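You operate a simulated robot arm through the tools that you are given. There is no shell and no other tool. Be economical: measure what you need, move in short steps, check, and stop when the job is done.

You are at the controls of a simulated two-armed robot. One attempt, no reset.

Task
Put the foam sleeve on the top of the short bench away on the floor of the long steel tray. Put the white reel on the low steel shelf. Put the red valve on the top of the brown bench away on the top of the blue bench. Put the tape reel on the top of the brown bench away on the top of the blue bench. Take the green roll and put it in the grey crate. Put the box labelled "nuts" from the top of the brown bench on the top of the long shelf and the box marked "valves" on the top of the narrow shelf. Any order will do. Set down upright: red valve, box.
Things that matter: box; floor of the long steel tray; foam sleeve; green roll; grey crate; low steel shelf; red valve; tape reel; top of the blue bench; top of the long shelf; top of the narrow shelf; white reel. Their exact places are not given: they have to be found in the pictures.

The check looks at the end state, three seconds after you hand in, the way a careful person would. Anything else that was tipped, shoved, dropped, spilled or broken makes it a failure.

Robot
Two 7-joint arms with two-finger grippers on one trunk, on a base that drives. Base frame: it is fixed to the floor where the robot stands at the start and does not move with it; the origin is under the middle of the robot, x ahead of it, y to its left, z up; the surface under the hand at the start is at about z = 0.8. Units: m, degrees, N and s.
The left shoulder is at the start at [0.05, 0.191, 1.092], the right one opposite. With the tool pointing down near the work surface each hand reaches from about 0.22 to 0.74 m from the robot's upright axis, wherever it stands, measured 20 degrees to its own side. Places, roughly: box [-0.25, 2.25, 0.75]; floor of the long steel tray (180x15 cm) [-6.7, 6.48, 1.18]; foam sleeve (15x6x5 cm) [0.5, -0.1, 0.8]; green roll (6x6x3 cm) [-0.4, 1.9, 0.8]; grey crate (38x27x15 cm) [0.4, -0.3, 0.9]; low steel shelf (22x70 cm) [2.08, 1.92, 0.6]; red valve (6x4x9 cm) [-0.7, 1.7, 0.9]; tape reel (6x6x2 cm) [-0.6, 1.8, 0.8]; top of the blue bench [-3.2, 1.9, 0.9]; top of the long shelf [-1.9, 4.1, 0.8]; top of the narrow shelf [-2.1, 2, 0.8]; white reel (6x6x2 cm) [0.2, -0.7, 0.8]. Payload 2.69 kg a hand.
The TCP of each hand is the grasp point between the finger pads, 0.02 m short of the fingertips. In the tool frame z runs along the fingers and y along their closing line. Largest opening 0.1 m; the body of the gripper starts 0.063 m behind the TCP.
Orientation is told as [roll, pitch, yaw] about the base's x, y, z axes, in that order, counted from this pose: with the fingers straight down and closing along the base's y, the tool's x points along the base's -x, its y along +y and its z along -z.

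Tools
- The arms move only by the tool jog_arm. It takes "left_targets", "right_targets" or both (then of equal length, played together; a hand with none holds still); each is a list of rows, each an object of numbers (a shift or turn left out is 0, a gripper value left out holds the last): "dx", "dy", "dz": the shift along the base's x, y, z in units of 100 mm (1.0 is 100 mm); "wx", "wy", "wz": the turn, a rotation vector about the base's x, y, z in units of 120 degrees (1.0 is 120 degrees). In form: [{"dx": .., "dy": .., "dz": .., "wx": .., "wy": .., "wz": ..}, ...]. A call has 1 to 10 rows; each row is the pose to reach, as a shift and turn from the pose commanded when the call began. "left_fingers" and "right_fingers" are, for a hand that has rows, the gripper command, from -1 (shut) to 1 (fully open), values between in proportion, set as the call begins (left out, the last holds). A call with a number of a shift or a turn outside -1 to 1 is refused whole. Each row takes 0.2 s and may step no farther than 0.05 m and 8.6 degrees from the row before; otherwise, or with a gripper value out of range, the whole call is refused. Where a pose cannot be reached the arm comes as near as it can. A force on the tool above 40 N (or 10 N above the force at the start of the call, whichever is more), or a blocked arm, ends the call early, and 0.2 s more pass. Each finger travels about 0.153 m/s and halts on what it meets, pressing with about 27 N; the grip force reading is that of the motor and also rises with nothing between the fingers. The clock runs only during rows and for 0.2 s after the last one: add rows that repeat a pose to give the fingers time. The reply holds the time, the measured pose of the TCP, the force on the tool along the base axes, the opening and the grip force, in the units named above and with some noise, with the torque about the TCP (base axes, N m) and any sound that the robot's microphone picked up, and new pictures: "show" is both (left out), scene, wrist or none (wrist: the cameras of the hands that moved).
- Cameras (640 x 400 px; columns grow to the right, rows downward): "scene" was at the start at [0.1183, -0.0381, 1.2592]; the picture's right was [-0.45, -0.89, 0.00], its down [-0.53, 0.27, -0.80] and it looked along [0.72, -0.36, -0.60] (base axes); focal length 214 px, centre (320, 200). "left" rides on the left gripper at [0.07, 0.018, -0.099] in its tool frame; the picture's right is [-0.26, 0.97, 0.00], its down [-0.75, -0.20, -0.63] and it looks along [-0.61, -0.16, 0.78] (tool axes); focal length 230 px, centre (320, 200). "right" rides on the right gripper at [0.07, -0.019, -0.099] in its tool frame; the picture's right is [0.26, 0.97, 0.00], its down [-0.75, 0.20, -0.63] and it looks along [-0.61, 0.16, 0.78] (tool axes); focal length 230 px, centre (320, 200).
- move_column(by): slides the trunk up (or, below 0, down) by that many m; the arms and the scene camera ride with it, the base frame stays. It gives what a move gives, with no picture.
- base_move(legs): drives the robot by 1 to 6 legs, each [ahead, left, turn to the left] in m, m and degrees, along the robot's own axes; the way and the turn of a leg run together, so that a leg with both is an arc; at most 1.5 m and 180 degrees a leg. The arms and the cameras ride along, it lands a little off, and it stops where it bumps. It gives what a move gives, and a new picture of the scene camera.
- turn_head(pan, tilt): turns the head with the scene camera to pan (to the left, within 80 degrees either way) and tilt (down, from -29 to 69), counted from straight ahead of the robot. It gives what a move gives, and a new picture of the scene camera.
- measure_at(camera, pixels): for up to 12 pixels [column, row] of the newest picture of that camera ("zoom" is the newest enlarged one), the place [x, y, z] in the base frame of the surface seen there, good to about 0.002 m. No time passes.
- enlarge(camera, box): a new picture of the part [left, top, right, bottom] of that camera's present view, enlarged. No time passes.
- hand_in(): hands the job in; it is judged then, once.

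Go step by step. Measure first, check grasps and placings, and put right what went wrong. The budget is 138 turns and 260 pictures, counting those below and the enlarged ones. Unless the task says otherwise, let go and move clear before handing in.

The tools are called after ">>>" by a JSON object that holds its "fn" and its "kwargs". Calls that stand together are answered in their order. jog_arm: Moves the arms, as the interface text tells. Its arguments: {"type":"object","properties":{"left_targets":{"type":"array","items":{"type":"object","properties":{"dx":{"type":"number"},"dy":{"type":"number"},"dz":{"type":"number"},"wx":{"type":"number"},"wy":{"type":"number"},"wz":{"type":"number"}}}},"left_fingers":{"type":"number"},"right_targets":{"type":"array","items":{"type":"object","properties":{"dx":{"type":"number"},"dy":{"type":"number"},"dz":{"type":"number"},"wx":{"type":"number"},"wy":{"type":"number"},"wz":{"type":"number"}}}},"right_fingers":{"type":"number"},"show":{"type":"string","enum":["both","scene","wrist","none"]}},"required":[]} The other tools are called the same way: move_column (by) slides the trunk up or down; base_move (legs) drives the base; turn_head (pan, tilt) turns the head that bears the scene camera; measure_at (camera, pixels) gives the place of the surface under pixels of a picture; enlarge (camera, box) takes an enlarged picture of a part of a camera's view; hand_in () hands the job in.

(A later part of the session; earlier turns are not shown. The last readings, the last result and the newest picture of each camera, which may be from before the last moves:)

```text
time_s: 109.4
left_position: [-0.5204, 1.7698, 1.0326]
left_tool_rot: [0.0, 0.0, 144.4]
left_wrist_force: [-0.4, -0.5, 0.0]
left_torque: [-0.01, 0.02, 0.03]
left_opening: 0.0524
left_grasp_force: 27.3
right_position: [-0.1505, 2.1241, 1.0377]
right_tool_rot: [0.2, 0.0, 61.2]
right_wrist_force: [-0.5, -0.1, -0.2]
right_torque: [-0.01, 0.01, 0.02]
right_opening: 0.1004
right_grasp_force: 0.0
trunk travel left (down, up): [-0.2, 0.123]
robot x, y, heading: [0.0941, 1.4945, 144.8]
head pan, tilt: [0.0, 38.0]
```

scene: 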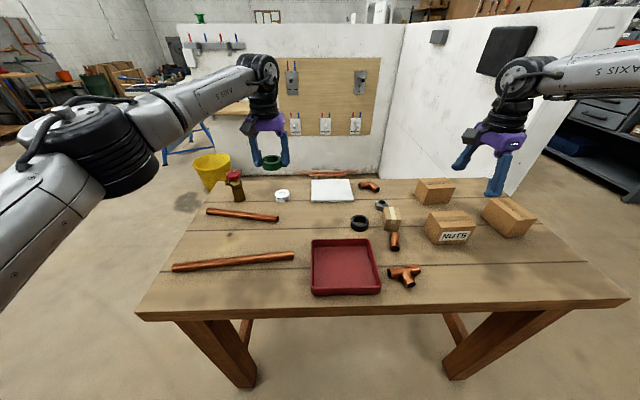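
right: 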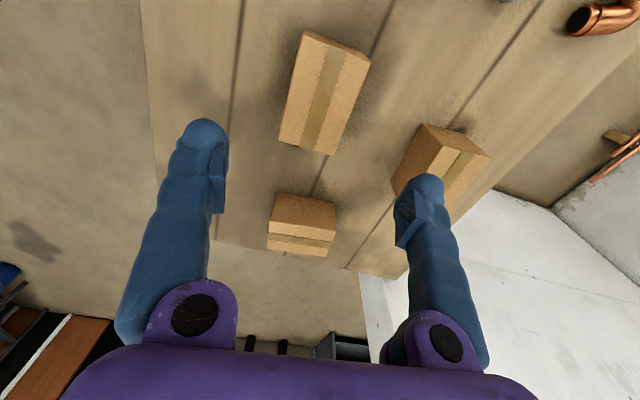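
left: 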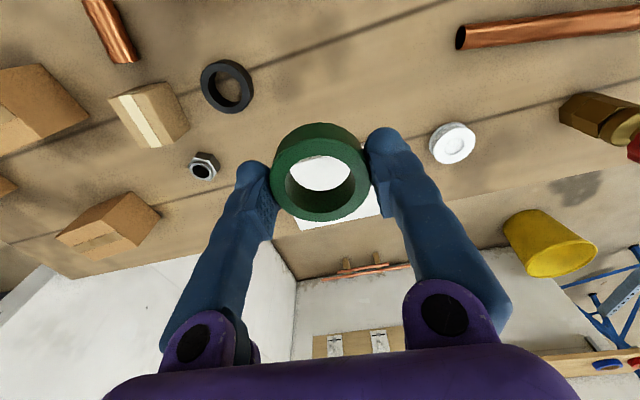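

Reachable now and centred. Descend to 0.868 and grip.

>>> {"fn": "jog_arm", "kwargs": {"right_targets": [{"dy": -0.03, "dz": -0.45}, {"dy": -0.03, "dz": -0.85}], "show": "none"}}

>>> {"fn": "jog_arm", "kwargs": {"right_targets": [{"dz": -0.4}, {"dz": -0.7}, {"dz": -0.84}, {"dz": -0.84}], "show": "both"}}

```text
time_s: 110.0
left_position: [-0.5207, 1.7696, 1.035]
left_tool_rot: [0.0, 0.0, 144.4]
left_wrist_force: [0.8, -0.1, 0.0]
left_torque: [-0.01, 0.0, -0.01]
left_opening: 0.0522
left_grasp_force: 27.3
right_position: [-0.152, 2.1199, 0.951]
right_tool_rot: [0.1, 0.0, 61.0]
right_wrist_force: [0.1, 0.0, 0.3]
right_torque: [0.01, 0.03, 0.02]
right_opening: 0.0999
right_grasp_force: 0.1
trunk travel left (down, up): [-0.2, 0.123]
robot x, y, heading: [0.0918, 1.4915, 144.3]
head pan, tilt: [0.0, 38.0]
```

```text
time_s: 111.0
left_position: [-0.5216, 1.7694, 1.0341]
left_tool_rot: [0.1, 0.0, 144.4]
left_wrist_force: [0.2, -0.3, 0.4]
left_torque: [-0.01, 0.03, 0.03]
left_opening: 0.0525
left_grasp_force: 26.6
right_position: [-0.1503, 2.1201, 0.8668]
right_tool_rot: [0.2, -0.1, 61.1]
right_wrist_force: [-1.1, 0.2, -0.4]
right_torque: [-0.01, -0.01, -0.04]
right_opening: 0.1
right_grasp_force: 0.0
trunk travel left (down, up): [-0.2, 0.123]
robot x, y, heading: [0.0936, 1.4934, 144.1]
head pan, tilt: [0.0, 38.0]
```

scene: 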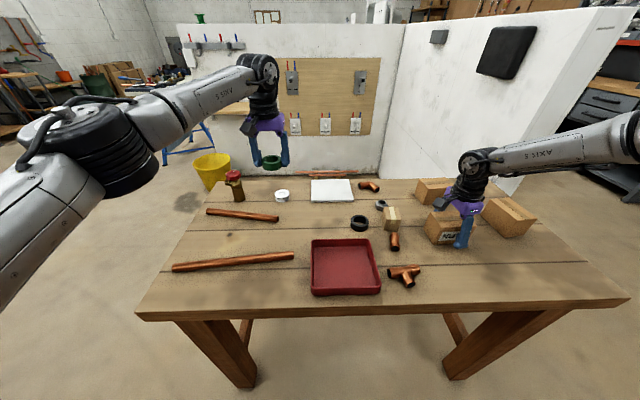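
right: 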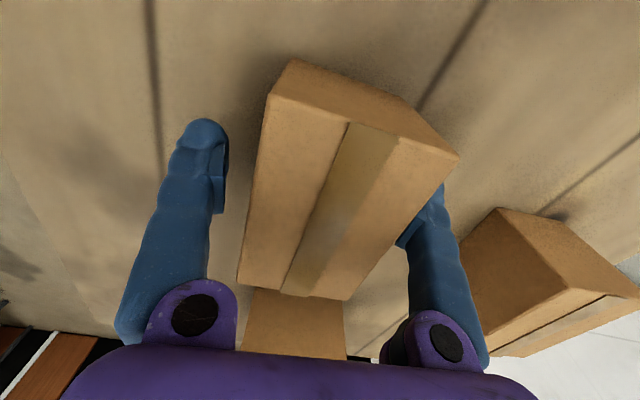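

The fingers straddle the box with no contact force. Close and lift.

>>> {"fn": "jog_arm", "kwargs": {"right_targets": [{}, {}, {}, {}], "right_fingers": -1, "show": "none"}}

>>> {"fn": "jog_arm", "kwargs": {"right_targets": [{"dz": 0.4}, {"dz": 0.8}, {"dz": 1.0}], "show": "none"}}

>>> {"fn": "jog_arm", "kwargs": {"right_targets": [{"dz": 0.4}, {"dz": 0.8}, {"dz": 1.0}], "left_targets": [{"dz": 0.3}, {"dz": 0.6}, {"dz": 0.8}], "show": "both"}}

```text
time_s: 112.0
left_position: [-0.521, 1.7689, 1.0343]
left_tool_rot: [0.0, 0.0, 144.4]
left_wrist_force: [0.3, -0.8, 0.8]
left_torque: [-0.03, 0.01, -0.01]
left_opening: 0.0524
left_grasp_force: 26.9
right_position: [-0.1505, 2.1202, 0.8668]
right_tool_rot: [0.1, 0.1, 61.1]
right_wrist_force: [-0.6, -0.1, -0.5]
right_torque: [-0.02, 0.12, -0.07]
right_opening: 0.0689
right_grasp_force: 27.4
trunk travel left (down, up): [-0.2, 0.123]
robot x, y, heading: [0.0884, 1.492, 144.5]
head pan, tilt: [0.0, 38.0]
```

```text
time_s: 112.8
left_position: [-0.5203, 1.7707, 1.0344]
left_tool_rot: [0.0, 0.1, 144.4]
left_wrist_force: [-0.4, -0.3, 0.4]
left_torque: [0.01, 0.0, 0.01]
left_opening: 0.0523
left_grasp_force: 26.9
right_position: [-0.1507, 2.1206, 0.9678]
right_tool_rot: [0.1, 0.0, 61.1]
right_wrist_force: [0.4, 0.4, -1.9]
right_torque: [0.0, -0.04, -0.02]
right_opening: 0.0685
right_grasp_force: 26.8
trunk travel left (down, up): [-0.2, 0.123]
robot x, y, heading: [0.0946, 1.4916, 144.4]
head pan, tilt: [0.0, 38.0]
```

```text
time_s: 113.6
left_position: [-0.5197, 1.7705, 1.1149]
left_tool_rot: [0.0, 0.0, 144.4]
left_wrist_force: [-0.1, 0.5, 0.6]
left_torque: [0.02, 0.01, -0.03]
left_opening: 0.0527
left_grasp_force: 26.9
right_position: [-0.1509, 2.1199, 1.0679]
right_tool_rot: [0.1, 0.0, 61.1]
right_wrist_force: [1.4, 0.3, -2.4]
right_torque: [-0.02, -0.02, 0.02]
right_opening: 0.0683
right_grasp_force: 26.8
trunk travel left (down, up): [-0.2, 0.123]
robot x, y, heading: [0.0943, 1.4939, 144.5]
head pan, tilt: [0.0, 38.0]
```

scene: 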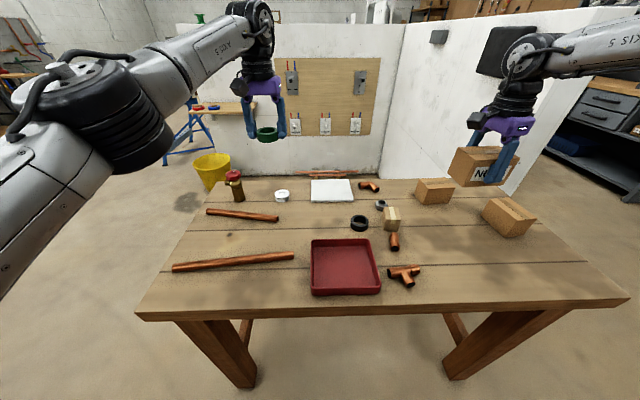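
right: 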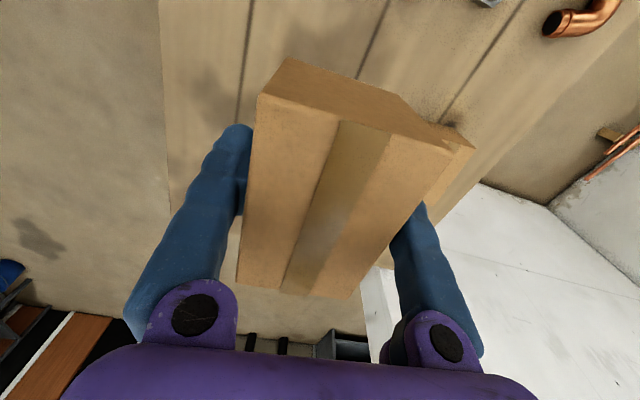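
left: 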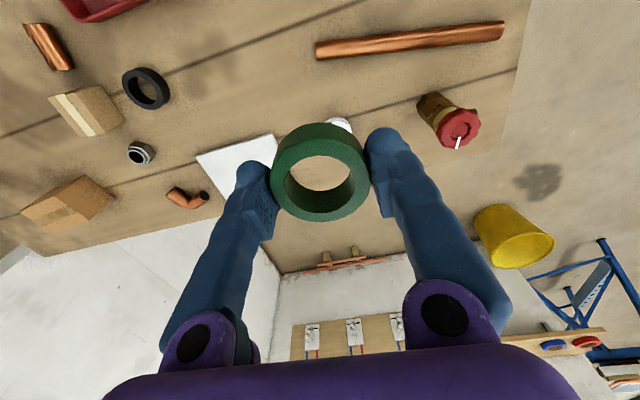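

NUTS is held firmly, green roll still held. I'll raise the trunk and drive: back, strafe left, turn to face the short bench and approach.

>>> {"fn": "move_column", "kwargs": {"by": 0.1}}

>>> {"fn": "base_move", "kwargs": {"legs": [[-0.15, 0, 0], [0, 1.2, 0], [0, 0, -175.5], [0.4, -0.12, 0]]}}

>>> {"fn": "turn_head", "kwargs": {"pan": 0, "tilt": 42}}

```text
time_s: 114.9
left_position: [-0.5206, 1.7711, 1.2141]
left_tool_rot: [-0.1, 0.0, 144.4]
left_wrist_force: [0.0, -0.2, -0.6]
left_torque: [-0.01, -0.01, -0.05]
left_opening: 0.0524
left_grasp_force: 27.3
right_position: [-0.1514, 2.1219, 1.1666]
right_tool_rot: [0.1, 0.1, 61.1]
right_wrist_force: [-0.6, 0.0, -2.7]
right_torque: [0.02, 0.02, 0.04]
right_opening: 0.0679
right_grasp_force: 26.9
trunk travel left (down, up): [-0.3, 0.023]
robot x, y, heading: [0.0889, 1.4901, 144.5]
head pan, tilt: [0.0, 38.0]
```

```text
time_s: 135.9
left_position: [0.44, -0.0742, 1.2136]
left_tool_rot: [0.0, -0.1, -29.3]
left_wrist_force: [0.3, 0.3, -0.3]
left_torque: [0.01, 0.0, 0.0]
left_opening: 0.0526
left_grasp_force: 26.9
right_position: [0.111, -0.4638, 1.1679]
right_tool_rot: [0.1, -0.1, -112.6]
right_wrist_force: [0.1, 0.1, -2.3]
right_torque: [0.02, -0.03, -0.01]
right_opening: 0.0673
right_grasp_force: 27.0
trunk travel left (down, up): [-0.3, 0.023]
robot x, y, heading: [-0.1962, 0.1344, -29.4]
head pan, tilt: [0.0, 38.0]
```

scene: 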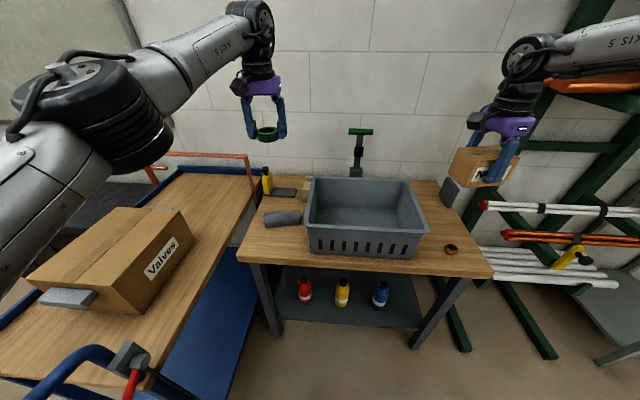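

```text
time_s: 136.6
left_position: [0.4418, -0.075, 1.2153]
left_tool_rot: [0.1, -0.1, -29.3]
left_wrist_force: [-0.3, 0.2, -0.2]
left_torque: [-0.01, -0.02, -0.01]
left_opening: 0.0526
left_grasp_force: 26.8
right_position: [0.1125, -0.464, 1.1688]
right_tool_rot: [0.0, 0.0, -112.6]
right_wrist_force: [-0.4, -0.2, -1.9]
right_torque: [0.0, -0.02, 0.02]
right_opening: 0.0676
right_grasp_force: 26.8
trunk travel left (down, up): [-0.3, 0.023]
robot x, y, heading: [-0.2002, 0.1302, -29.2]
head pan, tilt: [0.0, 42.0]
```

scene: 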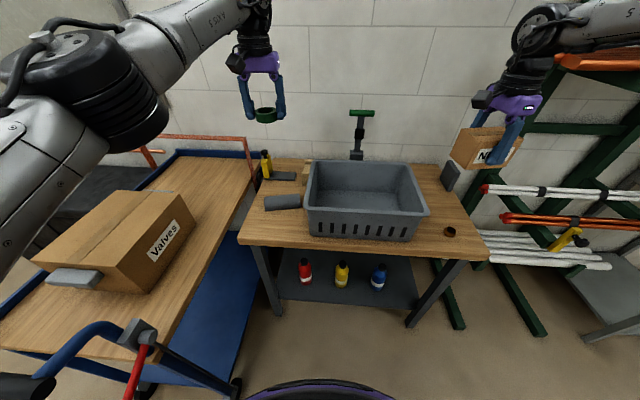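

The left hand is close to the crate. I'll shift the base right 0.2 m and 5 cm ahead to put the roll over the crate, then lower the trunk.

>>> {"fn": "base_move", "kwargs": {"legs": [[0.05, -0.2, 0]]}}

>>> {"fn": "jog_arm", "kwargs": {"left_targets": [{"dz": -0.4}, {"dz": -0.8}, {"dz": -1.0}], "show": "both"}}

```text
time_s: 138.9
left_position: [0.3875, -0.2715, 1.2148]
left_tool_rot: [0.1, 0.1, -29.3]
left_wrist_force: [-0.2, 0.6, 0.3]
left_torque: [-0.01, 0.01, 0.01]
left_opening: 0.0528
left_grasp_force: 27.1
right_position: [0.0578, -0.6603, 1.1668]
right_tool_rot: [0.1, 0.0, -112.5]
right_wrist_force: [0.2, 0.4, -3.0]
right_torque: [0.0, -0.04, 0.01]
right_opening: 0.0675
right_grasp_force: 27.1
trunk travel left (down, up): [-0.3, 0.023]
robot x, y, heading: [-0.253, -0.0624, -29.4]
head pan, tilt: [0.0, 42.0]
```

scene: 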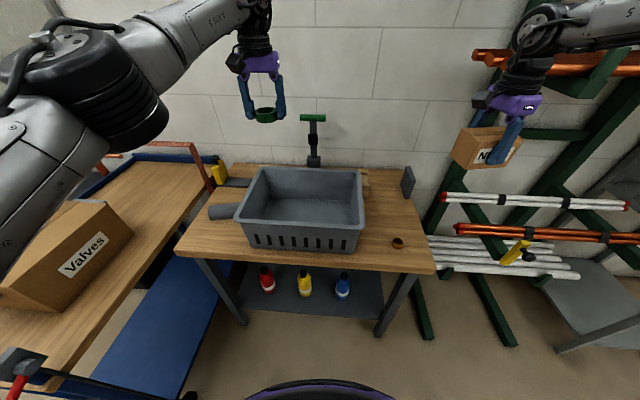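

```text
time_s: 139.7
left_position: [0.3867, -0.2711, 1.1147]
left_tool_rot: [0.0, 0.0, -29.3]
left_wrist_force: [0.2, -0.1, 0.0]
left_torque: [-0.02, -0.01, -0.02]
left_opening: 0.0526
left_grasp_force: 27.0
right_position: [0.0592, -0.659, 1.168]
right_tool_rot: [0.0, 0.1, -112.6]
right_wrist_force: [-0.6, -0.7, -3.2]
right_torque: [-0.01, -0.02, 0.03]
right_opening: 0.0678
right_grasp_force: 26.9
trunk travel left (down, up): [-0.3, 0.023]
robot x, y, heading: [-0.2528, -0.0661, -29.8]
head pan, tilt: [0.0, 42.0]
```

scene: 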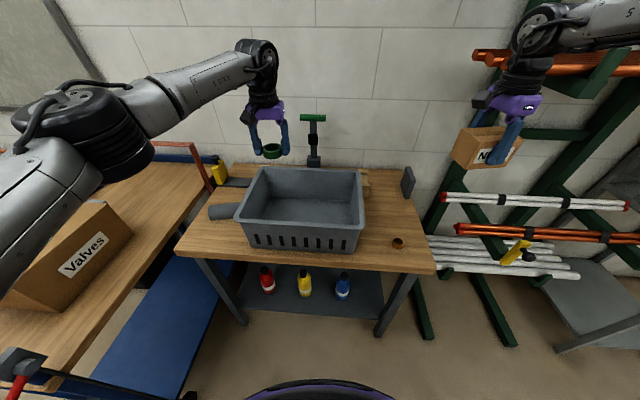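
left: 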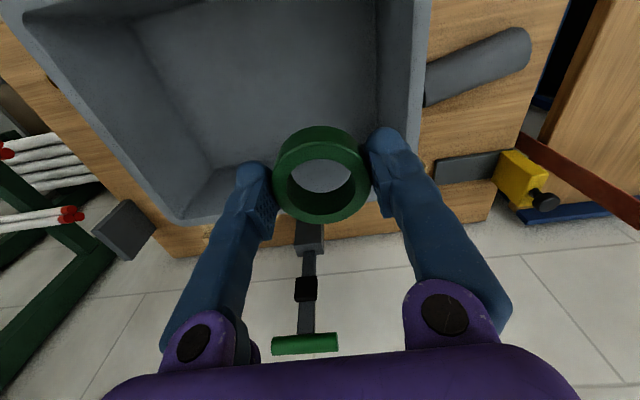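

The roll is over the crate. I'll shift 4 cm toward the crate centre and descend to its floor.

>>> {"fn": "jog_arm", "kwargs": {"left_targets": [{"dx": -0.21, "dy": -0.34}, {"dx": -0.21, "dy": -0.34, "dz": -0.45}, {"dx": -0.21, "dy": -0.34, "dz": -0.9}], "show": "none"}}

>>> {"fn": "jog_arm", "kwargs": {"left_targets": [{"dz": -0.45}, {"dz": -0.9}], "show": "none"}}

>>> {"fn": "jog_arm", "kwargs": {"left_targets": [{"dz": -0.4}, {"dz": -0.8}, {"dz": -0.93}, {"dz": -0.93}], "show": "both"}}

```text
time_s: 140.5
left_position: [0.3652, -0.3065, 1.0253]
left_tool_rot: [0.0, 0.0, -29.4]
left_wrist_force: [0.3, -0.5, -0.2]
left_torque: [0.02, 0.0, 0.0]
left_opening: 0.0527
left_grasp_force: 27.3
right_position: [0.059, -0.6613, 1.1667]
right_tool_rot: [0.1, 0.0, -112.6]
right_wrist_force: [-0.2, 0.1, -2.6]
right_torque: [0.04, -0.01, 0.01]
right_opening: 0.0675
right_grasp_force: 27.4
trunk travel left (down, up): [-0.3, 0.023]
robot x, y, heading: [-0.2511, -0.0655, -29.5]
head pan, tilt: [0.0, 42.0]
```

```text
time_s: 141.1
left_position: [0.3657, -0.3067, 0.9356]
left_tool_rot: [0.0, 0.0, -29.4]
left_wrist_force: [0.4, -0.1, -0.9]
left_torque: [-0.02, 0.0, -0.01]
left_opening: 0.0526
left_grasp_force: 27.3
right_position: [0.0583, -0.6605, 1.1664]
right_tool_rot: [0.0, 0.0, -112.6]
right_wrist_force: [0.8, -0.9, -2.5]
right_torque: [0.06, 0.02, -0.01]
right_opening: 0.0675
right_grasp_force: 26.9
trunk travel left (down, up): [-0.3, 0.023]
robot x, y, heading: [-0.2516, -0.0655, -29.6]
head pan, tilt: [0.0, 42.0]
```

```text
time_s: 142.1
left_position: [0.3583, -0.2995, 0.8406]
left_tool_rot: [-0.1, 0.0, -29.3]
left_wrist_force: [0.0, -0.2, -0.3]
left_torque: [-0.01, -0.01, 0.03]
left_opening: 0.0529
left_grasp_force: 27.1
left hand out of reach, approached as far as the arm can: row 2, 3, 4
right_position: [0.0587, -0.6598, 1.1684]
right_tool_rot: [0.2, 0.1, -112.6]
right_wrist_force: [-0.5, 0.2, -2.2]
right_torque: [-0.01, -0.01, -0.01]
right_opening: 0.0675
right_grasp_force: 27.0
trunk travel left (down, up): [-0.3, 0.023]
robot x, y, heading: [-0.2527, -0.0642, -29.7]
head pan, tilt: [0.0, 42.0]
```

scene: 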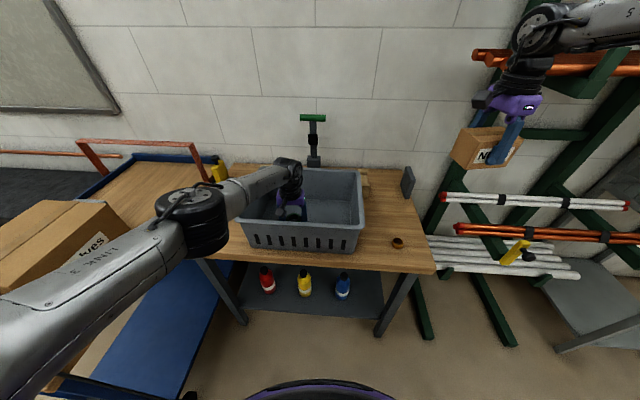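
left: 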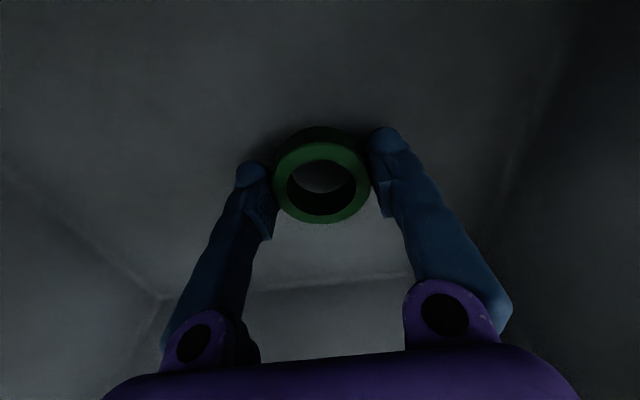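

About 9 mm remain to the crate floor (0.808). I'll lower the trunk 8 mm and release.

>>> {"fn": "move_column", "kwargs": {"by": -0.008}}

>>> {"fn": "jog_arm", "kwargs": {"left_targets": [{}, {}, {}], "left_fingers": 0.6, "show": "none"}}

>>> {"fn": "jog_arm", "kwargs": {"left_targets": [{"dz": 0.45}, {"dz": 0.9}, {"dz": 1.0}], "show": "none"}}

>>> {"fn": "jog_arm", "kwargs": {"left_targets": [{"dz": 0.45}, {"dz": 0.9}, {"dz": 1.0}], "show": "both"}}

```text
time_s: 142.7
left_position: [0.358, -0.2998, 0.8348]
left_tool_rot: [0.0, 0.1, -29.4]
left_wrist_force: [0.3, 0.2, 0.0]
left_torque: [0.02, 0.01, 0.03]
left_opening: 0.0525
left_grasp_force: 26.5
right_position: [0.0584, -0.6599, 1.1592]
right_tool_rot: [0.1, 0.0, -112.6]
right_wrist_force: [0.0, 0.4, -2.6]
right_torque: [-0.02, 0.01, -0.01]
right_opening: 0.0676
right_grasp_force: 27.2
trunk travel left (down, up): [-0.292, 0.031]
robot x, y, heading: [-0.2502, -0.0671, -29.5]
head pan, tilt: [0.0, 42.0]
```

```text
time_s: 143.5
left_position: [0.3577, -0.2992, 0.835]
left_tool_rot: [0.0, 0.0, -29.3]
left_wrist_force: [0.0, 0.6, 0.6]
left_torque: [0.04, 0.02, 0.01]
left_opening: 0.0799
left_grasp_force: 0.2
right_position: [0.0578, -0.66, 1.1596]
right_tool_rot: [0.0, 0.1, -112.6]
right_wrist_force: [0.0, 0.6, -1.9]
right_torque: [-0.01, 0.01, 0.01]
right_opening: 0.0677
right_grasp_force: 27.2
trunk travel left (down, up): [-0.292, 0.031]
robot x, y, heading: [-0.2504, -0.0639, -29.4]
head pan, tilt: [0.0, 42.0]
```

```text
time_s: 144.3
left_position: [0.358, -0.2994, 0.9355]
left_tool_rot: [0.1, -0.1, -29.3]
left_wrist_force: [0.6, 0.1, -0.4]
left_torque: [0.04, -0.01, -0.02]
left_opening: 0.08
left_grasp_force: 0.1
right_position: [0.0583, -0.661, 1.1594]
right_tool_rot: [0.1, 0.0, -112.6]
right_wrist_force: [-0.3, 0.7, -2.4]
right_torque: [-0.02, 0.01, 0.01]
right_opening: 0.068
right_grasp_force: 26.6
trunk travel left (down, up): [-0.292, 0.031]
robot x, y, heading: [-0.2498, -0.0699, -29.5]
head pan, tilt: [0.0, 42.0]
```

```text
time_s: 145.1
left_position: [0.3578, -0.2979, 1.0332]
left_tool_rot: [0.0, 0.0, -29.2]
left_wrist_force: [0.0, -0.5, -0.1]
left_torque: [0.02, 0.0, -0.04]
left_opening: 0.0802
left_grasp_force: 0.0
right_position: [0.0586, -0.66, 1.1585]
right_tool_rot: [0.0, -0.1, -112.6]
right_wrist_force: [0.1, -0.1, -1.8]
right_torque: [-0.03, -0.03, 0.0]
right_opening: 0.0675
right_grasp_force: 27.6
trunk travel left (down, up): [-0.292, 0.031]
robot x, y, heading: [-0.2518, -0.0633, -29.2]
head pan, tilt: [0.0, 42.0]
```

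scene: 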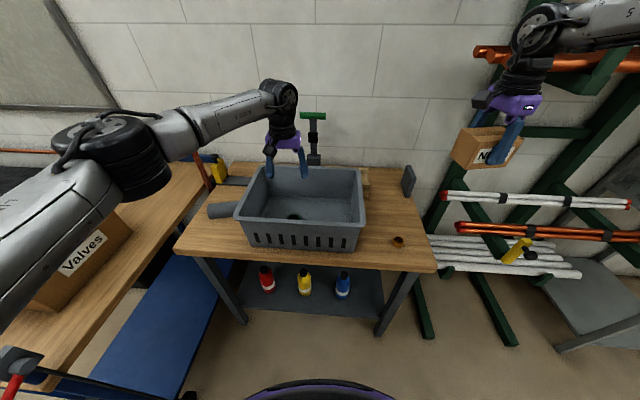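
left: 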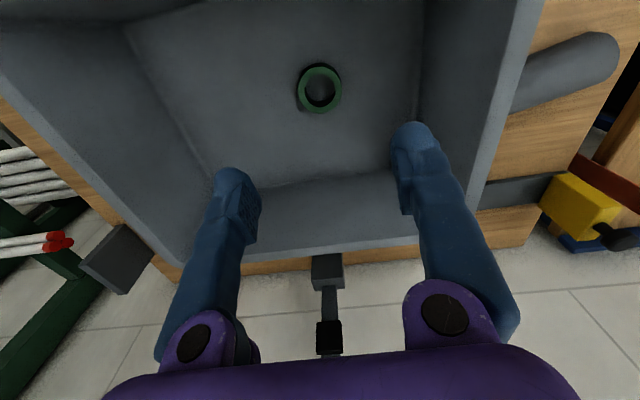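

The green roll lies flat in the crate. Now the foam sleeve at left-view (575,75); measure it.

>>> {"fn": "measure_at", "kwargs": {"camera": "left", "pixels": [[525, 85], [565, 65], [605, 48], [570, 50], [580, 90], [545, 102], [610, 70], [540, 60], [515, 105], [515, 70], [530, 130], [460, 170]]}}

>>> {"fn": "enlarge", "kwargs": {"camera": "scene", "box": [195, 170, 275, 240]}}

>>> {"fn": "enlarge", "kwargs": {"camera": "left", "box": [480, 0, 640, 150]}}

```text
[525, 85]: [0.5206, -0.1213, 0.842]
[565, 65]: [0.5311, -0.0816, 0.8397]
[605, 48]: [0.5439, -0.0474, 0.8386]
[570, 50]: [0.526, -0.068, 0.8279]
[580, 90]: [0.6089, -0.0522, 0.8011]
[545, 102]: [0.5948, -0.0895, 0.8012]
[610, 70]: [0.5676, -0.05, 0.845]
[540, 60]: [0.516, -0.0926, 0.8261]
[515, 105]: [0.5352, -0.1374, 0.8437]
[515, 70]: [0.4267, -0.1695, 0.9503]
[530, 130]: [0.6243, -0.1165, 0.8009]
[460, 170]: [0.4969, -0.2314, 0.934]
```

```text
5.71 times, centred on (235, 205) of scene
```

zoom: 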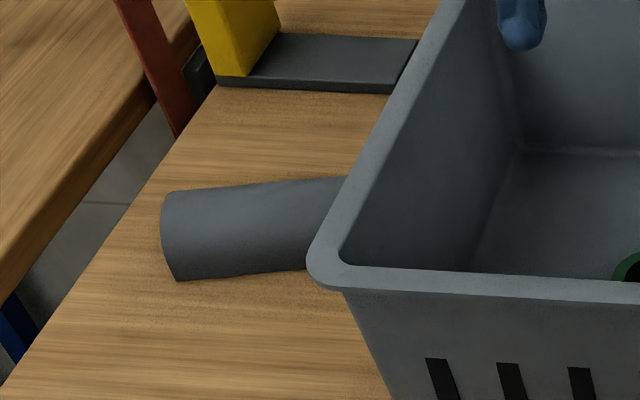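

```text
2.67 times, centred on (560, 75) of left
```

zoom: 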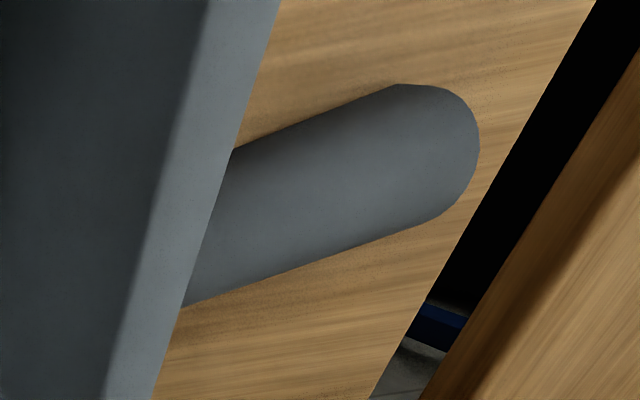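

The sleeve's axis is at ~70°, centre ≈ [0.545,-0.105], top 0.846. The left hand needs yaw −110°, easiest with the robot heading about −60°. I'll raise/retract the left hand and reposition the base.

>>> {"fn": "jog_arm", "kwargs": {"left_targets": [{"dz": 0.45}, {"dz": 0.9}, {"dz": 1.0, "dx": -0.3, "dy": 0.17}, {"dz": 1.0, "dx": -0.7, "dy": 0.4}, {"dz": 1.0, "dx": -1.0, "dy": 0.56}], "left_fingers": 1, "show": "none"}}

>>> {"fn": "jog_arm", "kwargs": {"left_targets": [{"dz": 0.45}, {"dz": 0.6}], "show": "none"}}

>>> {"fn": "base_move", "kwargs": {"legs": [[0, 0.42, 0], [0, 0, -30.6], [0.14, 0.09, 0]]}}

```text
time_s: 146.3
left_position: [0.2584, -0.2424, 1.1351]
left_tool_rot: [0.0, 0.0, -29.3]
left_wrist_force: [0.4, 0.2, 0.4]
left_torque: [-0.01, 0.01, -0.01]
left_opening: 0.1001
left_grasp_force: 0.1
right_position: [0.0575, -0.66, 1.1607]
right_tool_rot: [0.1, 0.0, -112.7]
right_wrist_force: [0.7, -0.4, -2.8]
right_torque: [0.01, -0.01, -0.01]
right_opening: 0.0678
right_grasp_force: 27.3
trunk travel left (down, up): [-0.292, 0.031]
robot x, y, heading: [-0.2506, -0.066, -29.6]
head pan, tilt: [0.0, 42.0]
```

```text
time_s: 146.9
left_position: [0.257, -0.244, 1.1947]
left_tool_rot: [0.1, -0.1, -29.3]
left_wrist_force: [0.4, 0.1, 0.5]
left_torque: [0.0, 0.06, 0.04]
left_opening: 0.0999
left_grasp_force: 0.0
right_position: [0.0573, -0.6599, 1.1594]
right_tool_rot: [0.2, 0.0, -112.6]
right_wrist_force: [0.3, 0.7, -2.8]
right_torque: [0.01, -0.01, 0.02]
right_opening: 0.0674
right_grasp_force: 26.7
trunk travel left (down, up): [-0.292, 0.031]
robot x, y, heading: [-0.2546, -0.0624, -29.3]
head pan, tilt: [0.0, 42.0]
```

```text
time_s: 149.9
left_position: [0.3931, -0.0006, 1.1937]
left_tool_rot: [0.0, -0.1, -29.4]
left_wrist_force: [0.5, 0.3, 0.5]
left_torque: [0.0, -0.02, 0.05]
left_opening: 0.1001
left_grasp_force: 0.0
right_position: [0.1902, -0.4161, 1.1596]
right_tool_rot: [0.1, 0.0, -112.8]
right_wrist_force: [-0.3, 0.0, -3.2]
right_torque: [0.02, -0.01, 0.0]
right_opening: 0.0674
right_grasp_force: 27.3
trunk travel left (down, up): [-0.292, 0.031]
robot x, y, heading: [-0.1156, 0.1806, -29.3]
head pan, tilt: [0.0, 42.0]
stopped in leg 1: the robot was blocked; the commanded pose is now the measured one
```

scene: 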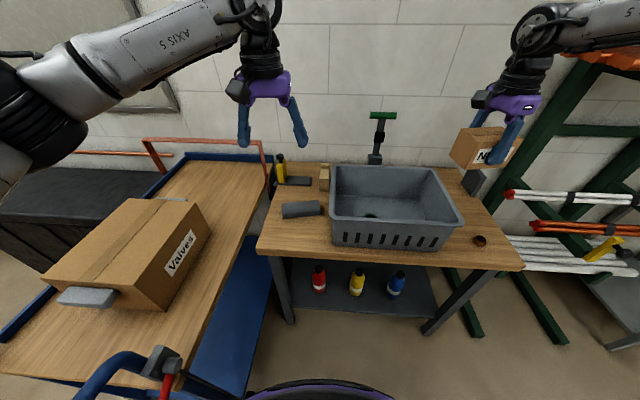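

The base was blocked after 0.28 m of strafe at [-0.116,0.181], probably at the cart handle. I'll look down-left to see.

>>> {"fn": "turn_head", "kwargs": {"pan": 45, "tilt": 60}}

```text
time_s: 151.0
left_position: [0.3927, -0.0012, 1.1943]
left_tool_rot: [0.0, 0.1, -29.5]
left_wrist_force: [0.5, 0.2, 0.1]
left_torque: [0.04, 0.03, -0.02]
left_opening: 0.1
left_grasp_force: 0.2
right_position: [0.1913, -0.4163, 1.1598]
right_tool_rot: [0.0, 0.0, -112.8]
right_wrist_force: [0.5, -0.5, -2.3]
right_torque: [0.02, 0.0, 0.02]
right_opening: 0.0675
right_grasp_force: 27.3
trunk travel left (down, up): [-0.292, 0.031]
robot x, y, heading: [-0.1164, 0.1763, -29.7]
head pan, tilt: [45.0, 60.0]
```

scene: 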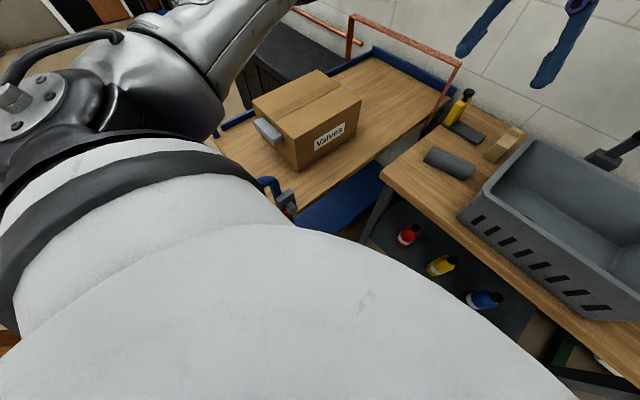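

>>> {"fn": "measure_at", "kwargs": {"camera": "scene", "pixels": [[290, 200], [268, 185], [220, 130], [300, 70], [452, 175], [425, 160], [474, 165], [440, 150], [478, 180], [460, 60], [380, 65], [285, 215]]}}

>>> {"fn": "enlarge", "kwargs": {"camera": "scene", "box": [400, 90, 560, 230]}}

```text
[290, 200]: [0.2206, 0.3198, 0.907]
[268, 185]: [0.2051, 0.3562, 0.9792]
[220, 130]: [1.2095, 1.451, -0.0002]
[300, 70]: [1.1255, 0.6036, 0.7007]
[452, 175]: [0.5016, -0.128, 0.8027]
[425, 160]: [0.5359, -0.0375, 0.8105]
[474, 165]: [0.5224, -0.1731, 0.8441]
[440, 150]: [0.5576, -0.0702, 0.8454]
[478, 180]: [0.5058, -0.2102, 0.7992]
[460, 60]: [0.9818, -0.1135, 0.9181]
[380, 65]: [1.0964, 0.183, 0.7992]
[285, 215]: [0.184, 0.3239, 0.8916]
```

```text
2.86 times, centred on (480, 160) of scene
```

zoom: 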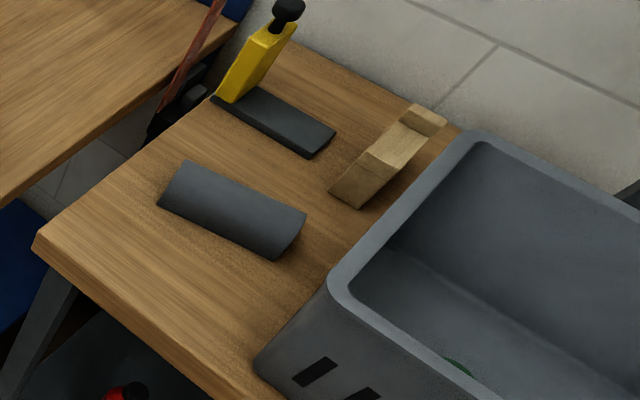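

The cart handle/mallet at [0.18,0.32] limits leftward travel. Instead I'll approach from the right: base to about [-0.12,-0.27], reaching the sleeve with left-hand yaw +70°. First I'll retract the right hand.

>>> {"fn": "jog_arm", "kwargs": {"right_targets": [{"dx": -0.2, "dy": 0.4}, {"dx": -0.4, "dy": 0.8}, {"dx": -0.5, "dy": 1.0}], "show": "none"}}

>>> {"fn": "base_move", "kwargs": {"legs": [[0, -0.396, 0], [0.2, 0, 0]]}}

>>> {"fn": "jog_arm", "kwargs": {"left_targets": [{"wz": 0.07}, {"wz": 0.14}, {"wz": 0.21}, {"wz": 0.28}, {"wz": 0.35}, {"wz": 0.42}, {"wz": 0.49}, {"wz": 0.56, "dx": 0.2, "dy": 0.2}, {"wz": 0.63, "dx": 0.4, "dy": 0.5}, {"wz": 0.7, "dx": 0.6, "dy": 0.8}], "show": "none"}}

>>> {"fn": "turn_head", "kwargs": {"pan": 20, "tilt": 48}}

```text
time_s: 151.8
left_position: [0.3941, 0.0006, 1.1944]
left_tool_rot: [0.0, 0.1, -29.4]
left_wrist_force: [-0.2, 0.5, 0.4]
left_torque: [-0.04, -0.03, -0.03]
left_opening: 0.1
left_grasp_force: 0.0
right_position: [0.1411, -0.3153, 1.1604]
right_tool_rot: [0.0, -0.1, -112.7]
right_wrist_force: [0.5, -0.3, -2.7]
right_torque: [-0.01, 0.03, 0.01]
right_opening: 0.0678
right_grasp_force: 27.2
trunk travel left (down, up): [-0.292, 0.031]
robot x, y, heading: [-0.1196, 0.1841, -29.5]
head pan, tilt: [45.0, 60.0]
```

```text
time_s: 157.1
left_position: [0.3553, -0.4371, 1.1936]
left_tool_rot: [-0.1, 0.1, -29.4]
left_wrist_force: [0.2, -0.4, 0.6]
left_torque: [0.02, -0.04, 0.01]
left_opening: 0.0999
left_grasp_force: 0.1
right_position: [0.1021, -0.7517, 1.1589]
right_tool_rot: [-0.1, 0.0, -112.8]
right_wrist_force: [0.4, 0.4, -2.7]
right_torque: [0.01, -0.01, 0.0]
right_opening: 0.0676
right_grasp_force: 27.0
trunk travel left (down, up): [-0.292, 0.031]
robot x, y, heading: [-0.1539, -0.2564, -29.7]
head pan, tilt: [45.0, 60.0]
stopped in leg 2: the robot was blocked; the commanded pose is now the measured one
```

scene: 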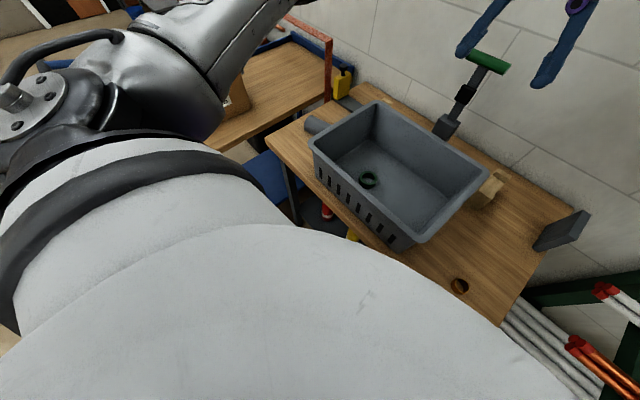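

```text
time_s: 159.3
left_position: [0.4144, -0.3567, 1.1925]
left_tool_rot: [-0.1, 0.1, 54.7]
left_wrist_force: [-0.1, -0.5, 0.4]
left_torque: [-0.03, 0.0, -0.01]
left_opening: 0.0998
left_grasp_force: 0.0
right_position: [0.1026, -0.752, 1.1602]
right_tool_rot: [0.1, 0.0, -112.8]
right_wrist_force: [-0.4, 1.2, -2.1]
right_torque: [-0.02, 0.02, -0.01]
right_opening: 0.0676
right_grasp_force: 26.8
trunk travel left (down, up): [-0.292, 0.031]
robot x, y, heading: [-0.1576, -0.2565, -29.5]
head pan, tilt: [45.0, 60.0]
```

```text
time_s: 160.2
left_position: [0.4135, -0.3577, 1.1924]
left_tool_rot: [0.0, 0.0, 54.6]
left_wrist_force: [0.8, -0.2, 0.3]
left_torque: [0.02, 0.01, -0.03]
left_opening: 0.0999
left_grasp_force: 0.0
right_position: [0.1008, -0.7522, 1.1606]
right_tool_rot: [0.1, 0.0, -112.7]
right_wrist_force: [-0.3, 0.9, -1.9]
right_torque: [-0.01, -0.01, -0.02]
right_opening: 0.0676
right_grasp_force: 26.7
trunk travel left (down, up): [-0.292, 0.031]
robot x, y, heading: [-0.1552, -0.254, -29.7]
head pan, tilt: [20.0, 48.0]
```

scene: 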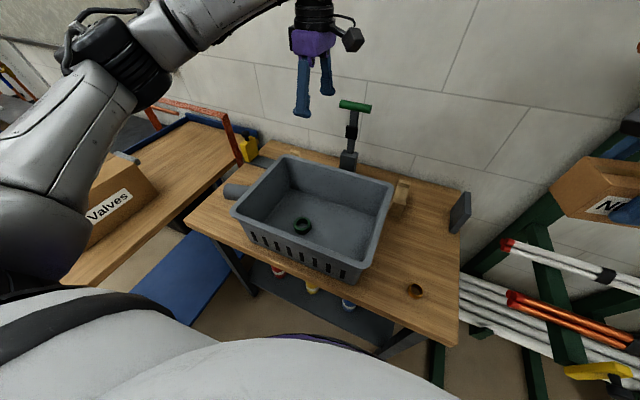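

Base stopped against the bench at about 0.38 m; still workable. I'll finish the yaw to 70° and move over the sleeve.

>>> {"fn": "jog_arm", "kwargs": {"left_targets": [{"dx": 0.2, "dy": 0.35, "wz": 0.06}, {"dx": 0.4, "dy": 0.7, "wz": 0.128}, {"dx": 0.6, "dy": 1.0, "wz": 0.128}], "show": "none"}}

>>> {"fn": "jog_arm", "kwargs": {"left_targets": [{"dx": 0.2, "dy": 0.4}, {"dx": 0.4, "dy": 0.8}, {"dx": 0.5, "dy": 1.0}], "show": "none"}}

>>> {"fn": "jog_arm", "kwargs": {"left_targets": [{"dx": 0.1, "dy": 0.4}, {"dx": 0.2, "dy": 0.5, "dz": -0.3}, {"dx": 0.2, "dy": 0.5, "dz": -0.7}, {"dx": 0.2, "dy": 0.5, "dz": -0.7}], "show": "both"}}

```text
time_s: 161.0
left_position: [0.4736, -0.257, 1.1936]
left_tool_rot: [0.0, 0.1, 70.1]
left_wrist_force: [0.3, -0.4, 0.2]
left_torque: [-0.01, 0.01, -0.02]
left_opening: 0.0999
left_grasp_force: 0.1
right_position: [0.1026, -0.7514, 1.1602]
right_tool_rot: [0.1, -0.1, -112.8]
right_wrist_force: [-0.1, 0.5, -1.4]
right_torque: [-0.02, 0.02, 0.03]
right_opening: 0.0678
right_grasp_force: 26.7
trunk travel left (down, up): [-0.292, 0.031]
robot x, y, heading: [-0.1534, -0.2535, -29.8]
head pan, tilt: [20.0, 48.0]
```

```text
time_s: 161.8
left_position: [0.524, -0.1547, 1.1937]
left_tool_rot: [0.0, 0.1, 69.9]
left_wrist_force: [1.3, 0.0, 0.7]
left_torque: [0.0, 0.01, 0.02]
left_opening: 0.0999
left_grasp_force: 0.0
right_position: [0.1035, -0.7527, 1.1597]
right_tool_rot: [0.2, -0.1, -112.7]
right_wrist_force: [0.5, 1.1, -1.9]
right_torque: [0.01, -0.04, -0.01]
right_opening: 0.0676
right_grasp_force: 27.0
trunk travel left (down, up): [-0.292, 0.031]
robot x, y, heading: [-0.1552, -0.2552, -29.7]
head pan, tilt: [20.0, 48.0]
```

```text
time_s: 162.8
left_position: [0.5442, -0.105, 1.1233]
left_tool_rot: [0.0, 0.0, 70.0]
left_wrist_force: [0.0, -0.3, -0.5]
left_torque: [-0.01, -0.05, -0.01]
left_opening: 0.0997
left_grasp_force: 0.0
right_position: [0.102, -0.7523, 1.1598]
right_tool_rot: [0.1, -0.1, -112.8]
right_wrist_force: [0.4, -0.2, -2.2]
right_torque: [0.02, -0.01, 0.0]
right_opening: 0.0677
right_grasp_force: 27.2
trunk travel left (down, up): [-0.292, 0.031]
robot x, y, heading: [-0.1582, -0.2564, -29.7]
head pan, tilt: [20.0, 48.0]
```

scene: 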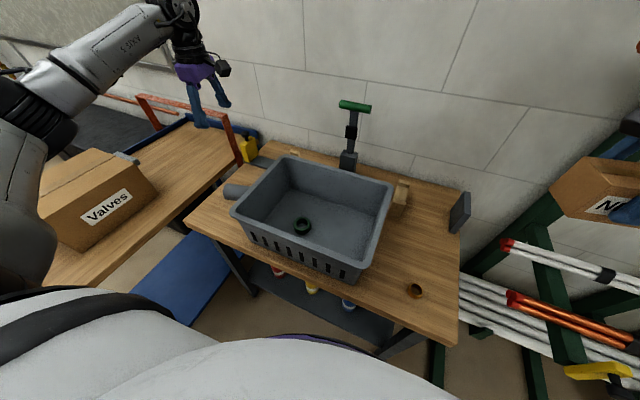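
left: 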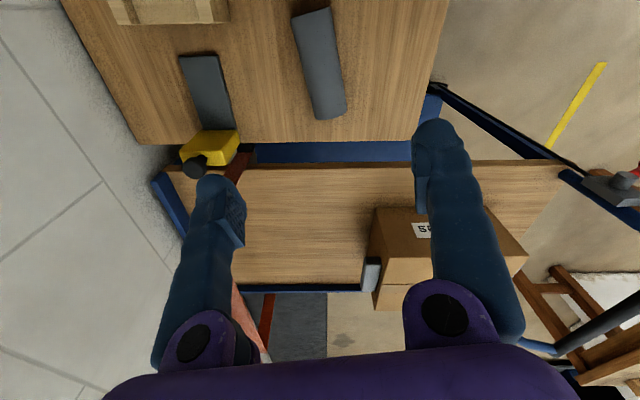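

Reached. The sleeve is at (320,62) in the wrist view; measure it precisely.

>>> {"fn": "measure_at", "kwargs": {"camera": "left", "pixels": [[302, 15], [330, 10], [318, 115], [342, 110], [320, 62], [310, 60], [330, 60], [205, 90], [225, 100], [215, 145], [312, 12], [332, 115]]}}

>>> {"fn": "enlarge", "kwargs": {"camera": "left", "box": [240, 0, 400, 130]}}

```text
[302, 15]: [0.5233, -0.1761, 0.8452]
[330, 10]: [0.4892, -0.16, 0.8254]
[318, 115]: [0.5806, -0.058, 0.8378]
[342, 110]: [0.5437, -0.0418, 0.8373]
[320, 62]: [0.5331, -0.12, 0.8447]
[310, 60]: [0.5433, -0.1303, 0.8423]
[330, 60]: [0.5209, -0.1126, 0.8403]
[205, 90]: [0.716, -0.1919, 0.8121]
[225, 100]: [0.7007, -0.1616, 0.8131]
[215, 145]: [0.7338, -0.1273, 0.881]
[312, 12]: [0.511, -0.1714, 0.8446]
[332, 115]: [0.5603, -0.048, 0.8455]
```

```text
3.08 times, centred on (320, 65) of left
```

zoom: 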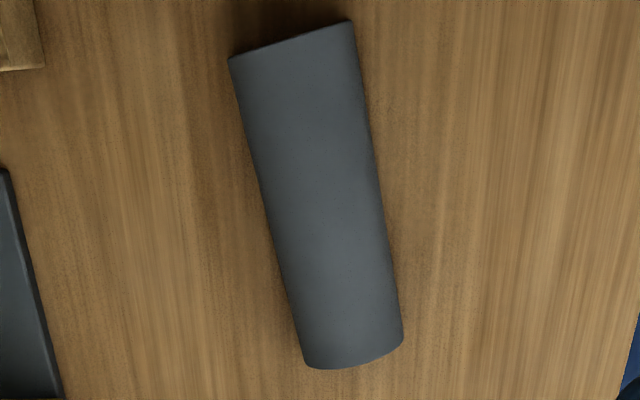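

Sleeve centre ≈ [0.535,-0.110], axis 66°. I'll fine-align and descend in stages.

>>> {"fn": "jog_arm", "kwargs": {"left_targets": [{"dx": -0.09, "dy": -0.05, "wz": -0.03}, {"dx": -0.09, "dy": -0.05, "wz": -0.03, "dz": -0.45}, {"dx": -0.09, "dy": -0.05, "wz": -0.03, "dz": -0.9}, {"dx": -0.09, "dy": -0.05, "wz": -0.03, "dz": -1.0}], "show": "none"}}

>>> {"fn": "jog_arm", "kwargs": {"left_targets": [{"dz": -0.45}, {"dz": -0.9}, {"dz": -1.0}], "show": "both"}}

```text
time_s: 163.8
left_position: [0.5344, -0.1118, 1.023]
left_tool_rot: [0.0, 0.1, 66.2]
left_wrist_force: [0.8, -0.2, -0.6]
left_torque: [0.01, -0.01, 0.02]
left_opening: 0.1
left_grasp_force: 0.1
right_position: [0.1028, -0.752, 1.1605]
right_tool_rot: [0.2, 0.1, -112.8]
right_wrist_force: [0.4, 0.4, -1.1]
right_torque: [0.01, -0.01, 0.0]
right_opening: 0.0677
right_grasp_force: 26.9
trunk travel left (down, up): [-0.292, 0.031]
robot x, y, heading: [-0.1552, -0.2574, -29.5]
head pan, tilt: [20.0, 48.0]
```

```text
time_s: 164.6
left_position: [0.5363, -0.1129, 0.9239]
left_tool_rot: [0.0, -0.1, 66.3]
left_wrist_force: [0.4, -0.9, 0.0]
left_torque: [0.04, -0.01, 0.0]
left_opening: 0.0999
left_grasp_force: 0.0
right_position: [0.1026, -0.7516, 1.1605]
right_tool_rot: [0.1, 0.0, -112.8]
right_wrist_force: [0.3, 0.0, -2.9]
right_torque: [0.0, 0.01, -0.01]
right_opening: 0.0677
right_grasp_force: 27.4
trunk travel left (down, up): [-0.292, 0.031]
robot x, y, heading: [-0.1582, -0.259, -29.9]
head pan, tilt: [20.0, 48.0]
```

scene: 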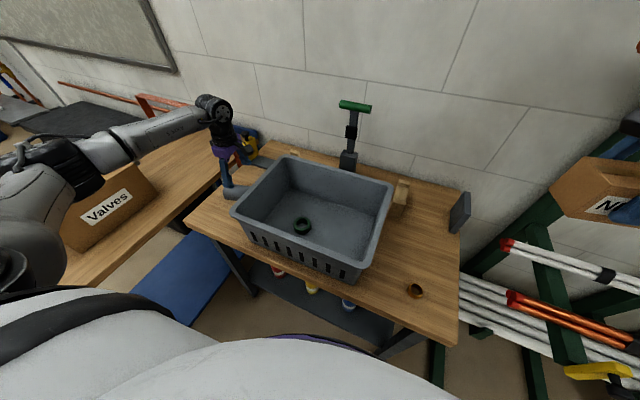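
left: 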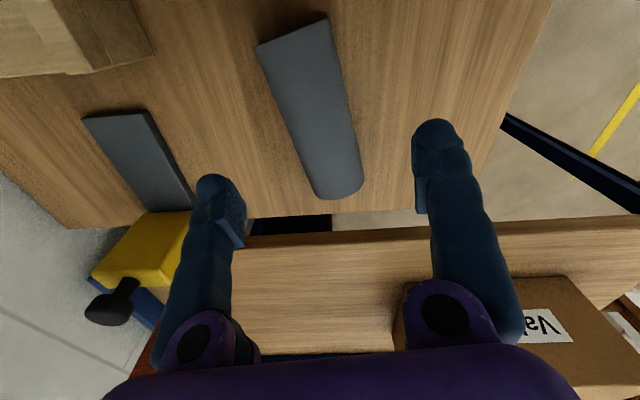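

The elbow hangs near the "Valves" carton; I'll check heights before the last 10 cm.

>>> {"fn": "measure_at", "kwargs": {"camera": "scene", "pixels": [[75, 195], [100, 175], [85, 150], [135, 170], [110, 205], [70, 235], [150, 140], [215, 110], [40, 240], [140, 190]]}}

```text
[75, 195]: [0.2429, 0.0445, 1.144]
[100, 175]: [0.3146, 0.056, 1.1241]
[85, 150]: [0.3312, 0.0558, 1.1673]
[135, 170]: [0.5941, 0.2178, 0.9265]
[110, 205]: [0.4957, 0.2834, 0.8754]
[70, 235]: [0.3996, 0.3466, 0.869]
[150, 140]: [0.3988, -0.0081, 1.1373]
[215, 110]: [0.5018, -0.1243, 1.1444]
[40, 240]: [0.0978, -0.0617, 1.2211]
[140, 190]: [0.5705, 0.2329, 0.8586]
```

Plenty of clearance. Descend to 0.827 and grip gently-checked.

>>> {"fn": "jog_arm", "kwargs": {"left_targets": [{"dz": -0.4}, {"dz": -0.8}, {"dz": -0.96}, {"dz": -0.96}], "show": "wrist"}}

>>> {"fn": "jog_arm", "kwargs": {"left_targets": [{}, {}, {}, {}], "left_fingers": -1, "show": "none"}}

>>> {"fn": "jog_arm", "kwargs": {"left_targets": [{"dz": 0.4}, {"dz": 0.8}, {"dz": 1.0}], "show": "both"}}

```text
time_s: 165.6
left_position: [0.535, -0.1136, 0.8268]
left_tool_rot: [0.0, 0.0, 66.3]
left_wrist_force: [-0.4, 0.3, 0.7]
left_torque: [-0.03, -0.01, 0.03]
left_opening: 0.1001
left_grasp_force: 0.0
right_position: [0.1019, -0.7519, 1.1609]
right_tool_rot: [0.1, 0.0, -112.8]
right_wrist_force: [-0.5, 0.6, -2.3]
right_torque: [0.03, -0.02, -0.03]
right_opening: 0.0676
right_grasp_force: 27.1
trunk travel left (down, up): [-0.292, 0.031]
robot x, y, heading: [-0.1548, -0.2554, -29.6]
head pan, tilt: [20.0, 48.0]
```

left: 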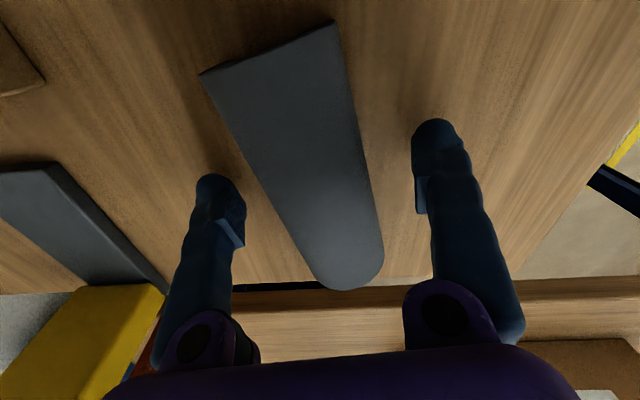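

```text
time_s: 166.6
left_position: [0.5353, -0.113, 0.8276]
left_tool_rot: [0.0, 0.2, 66.3]
left_wrist_force: [-0.5, -0.3, 0.2]
left_torque: [-0.01, 0.01, 0.0]
left_opening: 0.0566
left_grasp_force: 27.1
right_position: [0.1025, -0.752, 1.1599]
right_tool_rot: [0.0, 0.0, -112.8]
right_wrist_force: [0.0, -0.7, -1.7]
right_torque: [0.04, 0.02, 0.04]
right_opening: 0.0675
right_grasp_force: 27.1
trunk travel left (down, up): [-0.292, 0.031]
robot x, y, heading: [-0.152, -0.2595, -29.7]
head pan, tilt: [20.0, 48.0]
```

```text
time_s: 167.4
left_position: [0.5344, -0.1117, 0.9279]
left_tool_rot: [-0.1, 0.1, 66.3]
left_wrist_force: [-0.1, -0.8, -0.3]
left_torque: [0.01, 0.01, -0.03]
left_opening: 0.0563
left_grasp_force: 27.4
right_position: [0.1025, -0.7529, 1.1603]
right_tool_rot: [0.1, 0.0, -112.8]
right_wrist_force: [-0.1, -0.2, -2.7]
right_torque: [0.03, -0.03, 0.01]
right_opening: 0.0677
right_grasp_force: 26.6
trunk travel left (down, up): [-0.292, 0.031]
robot x, y, heading: [-0.1591, -0.256, -29.8]
head pan, tilt: [20.0, 48.0]
```

scene: 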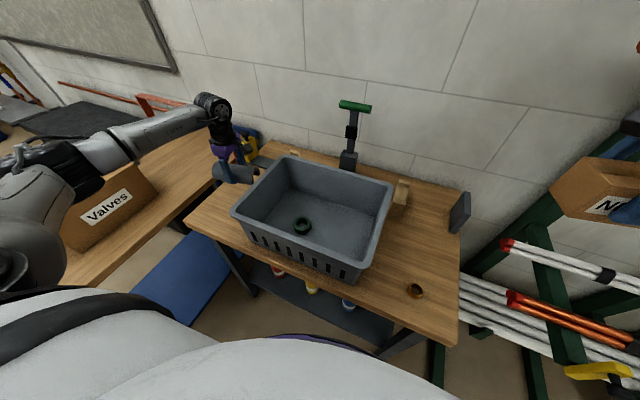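
left: 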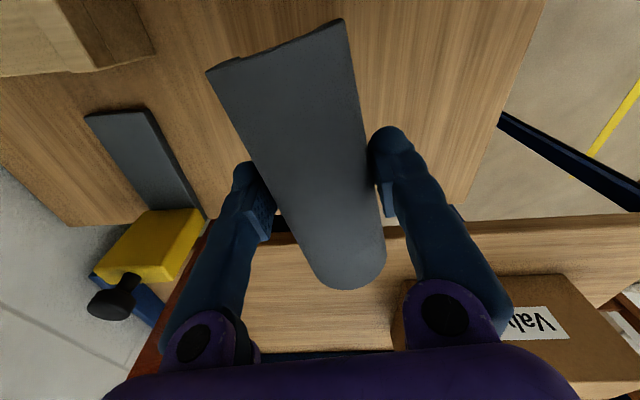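

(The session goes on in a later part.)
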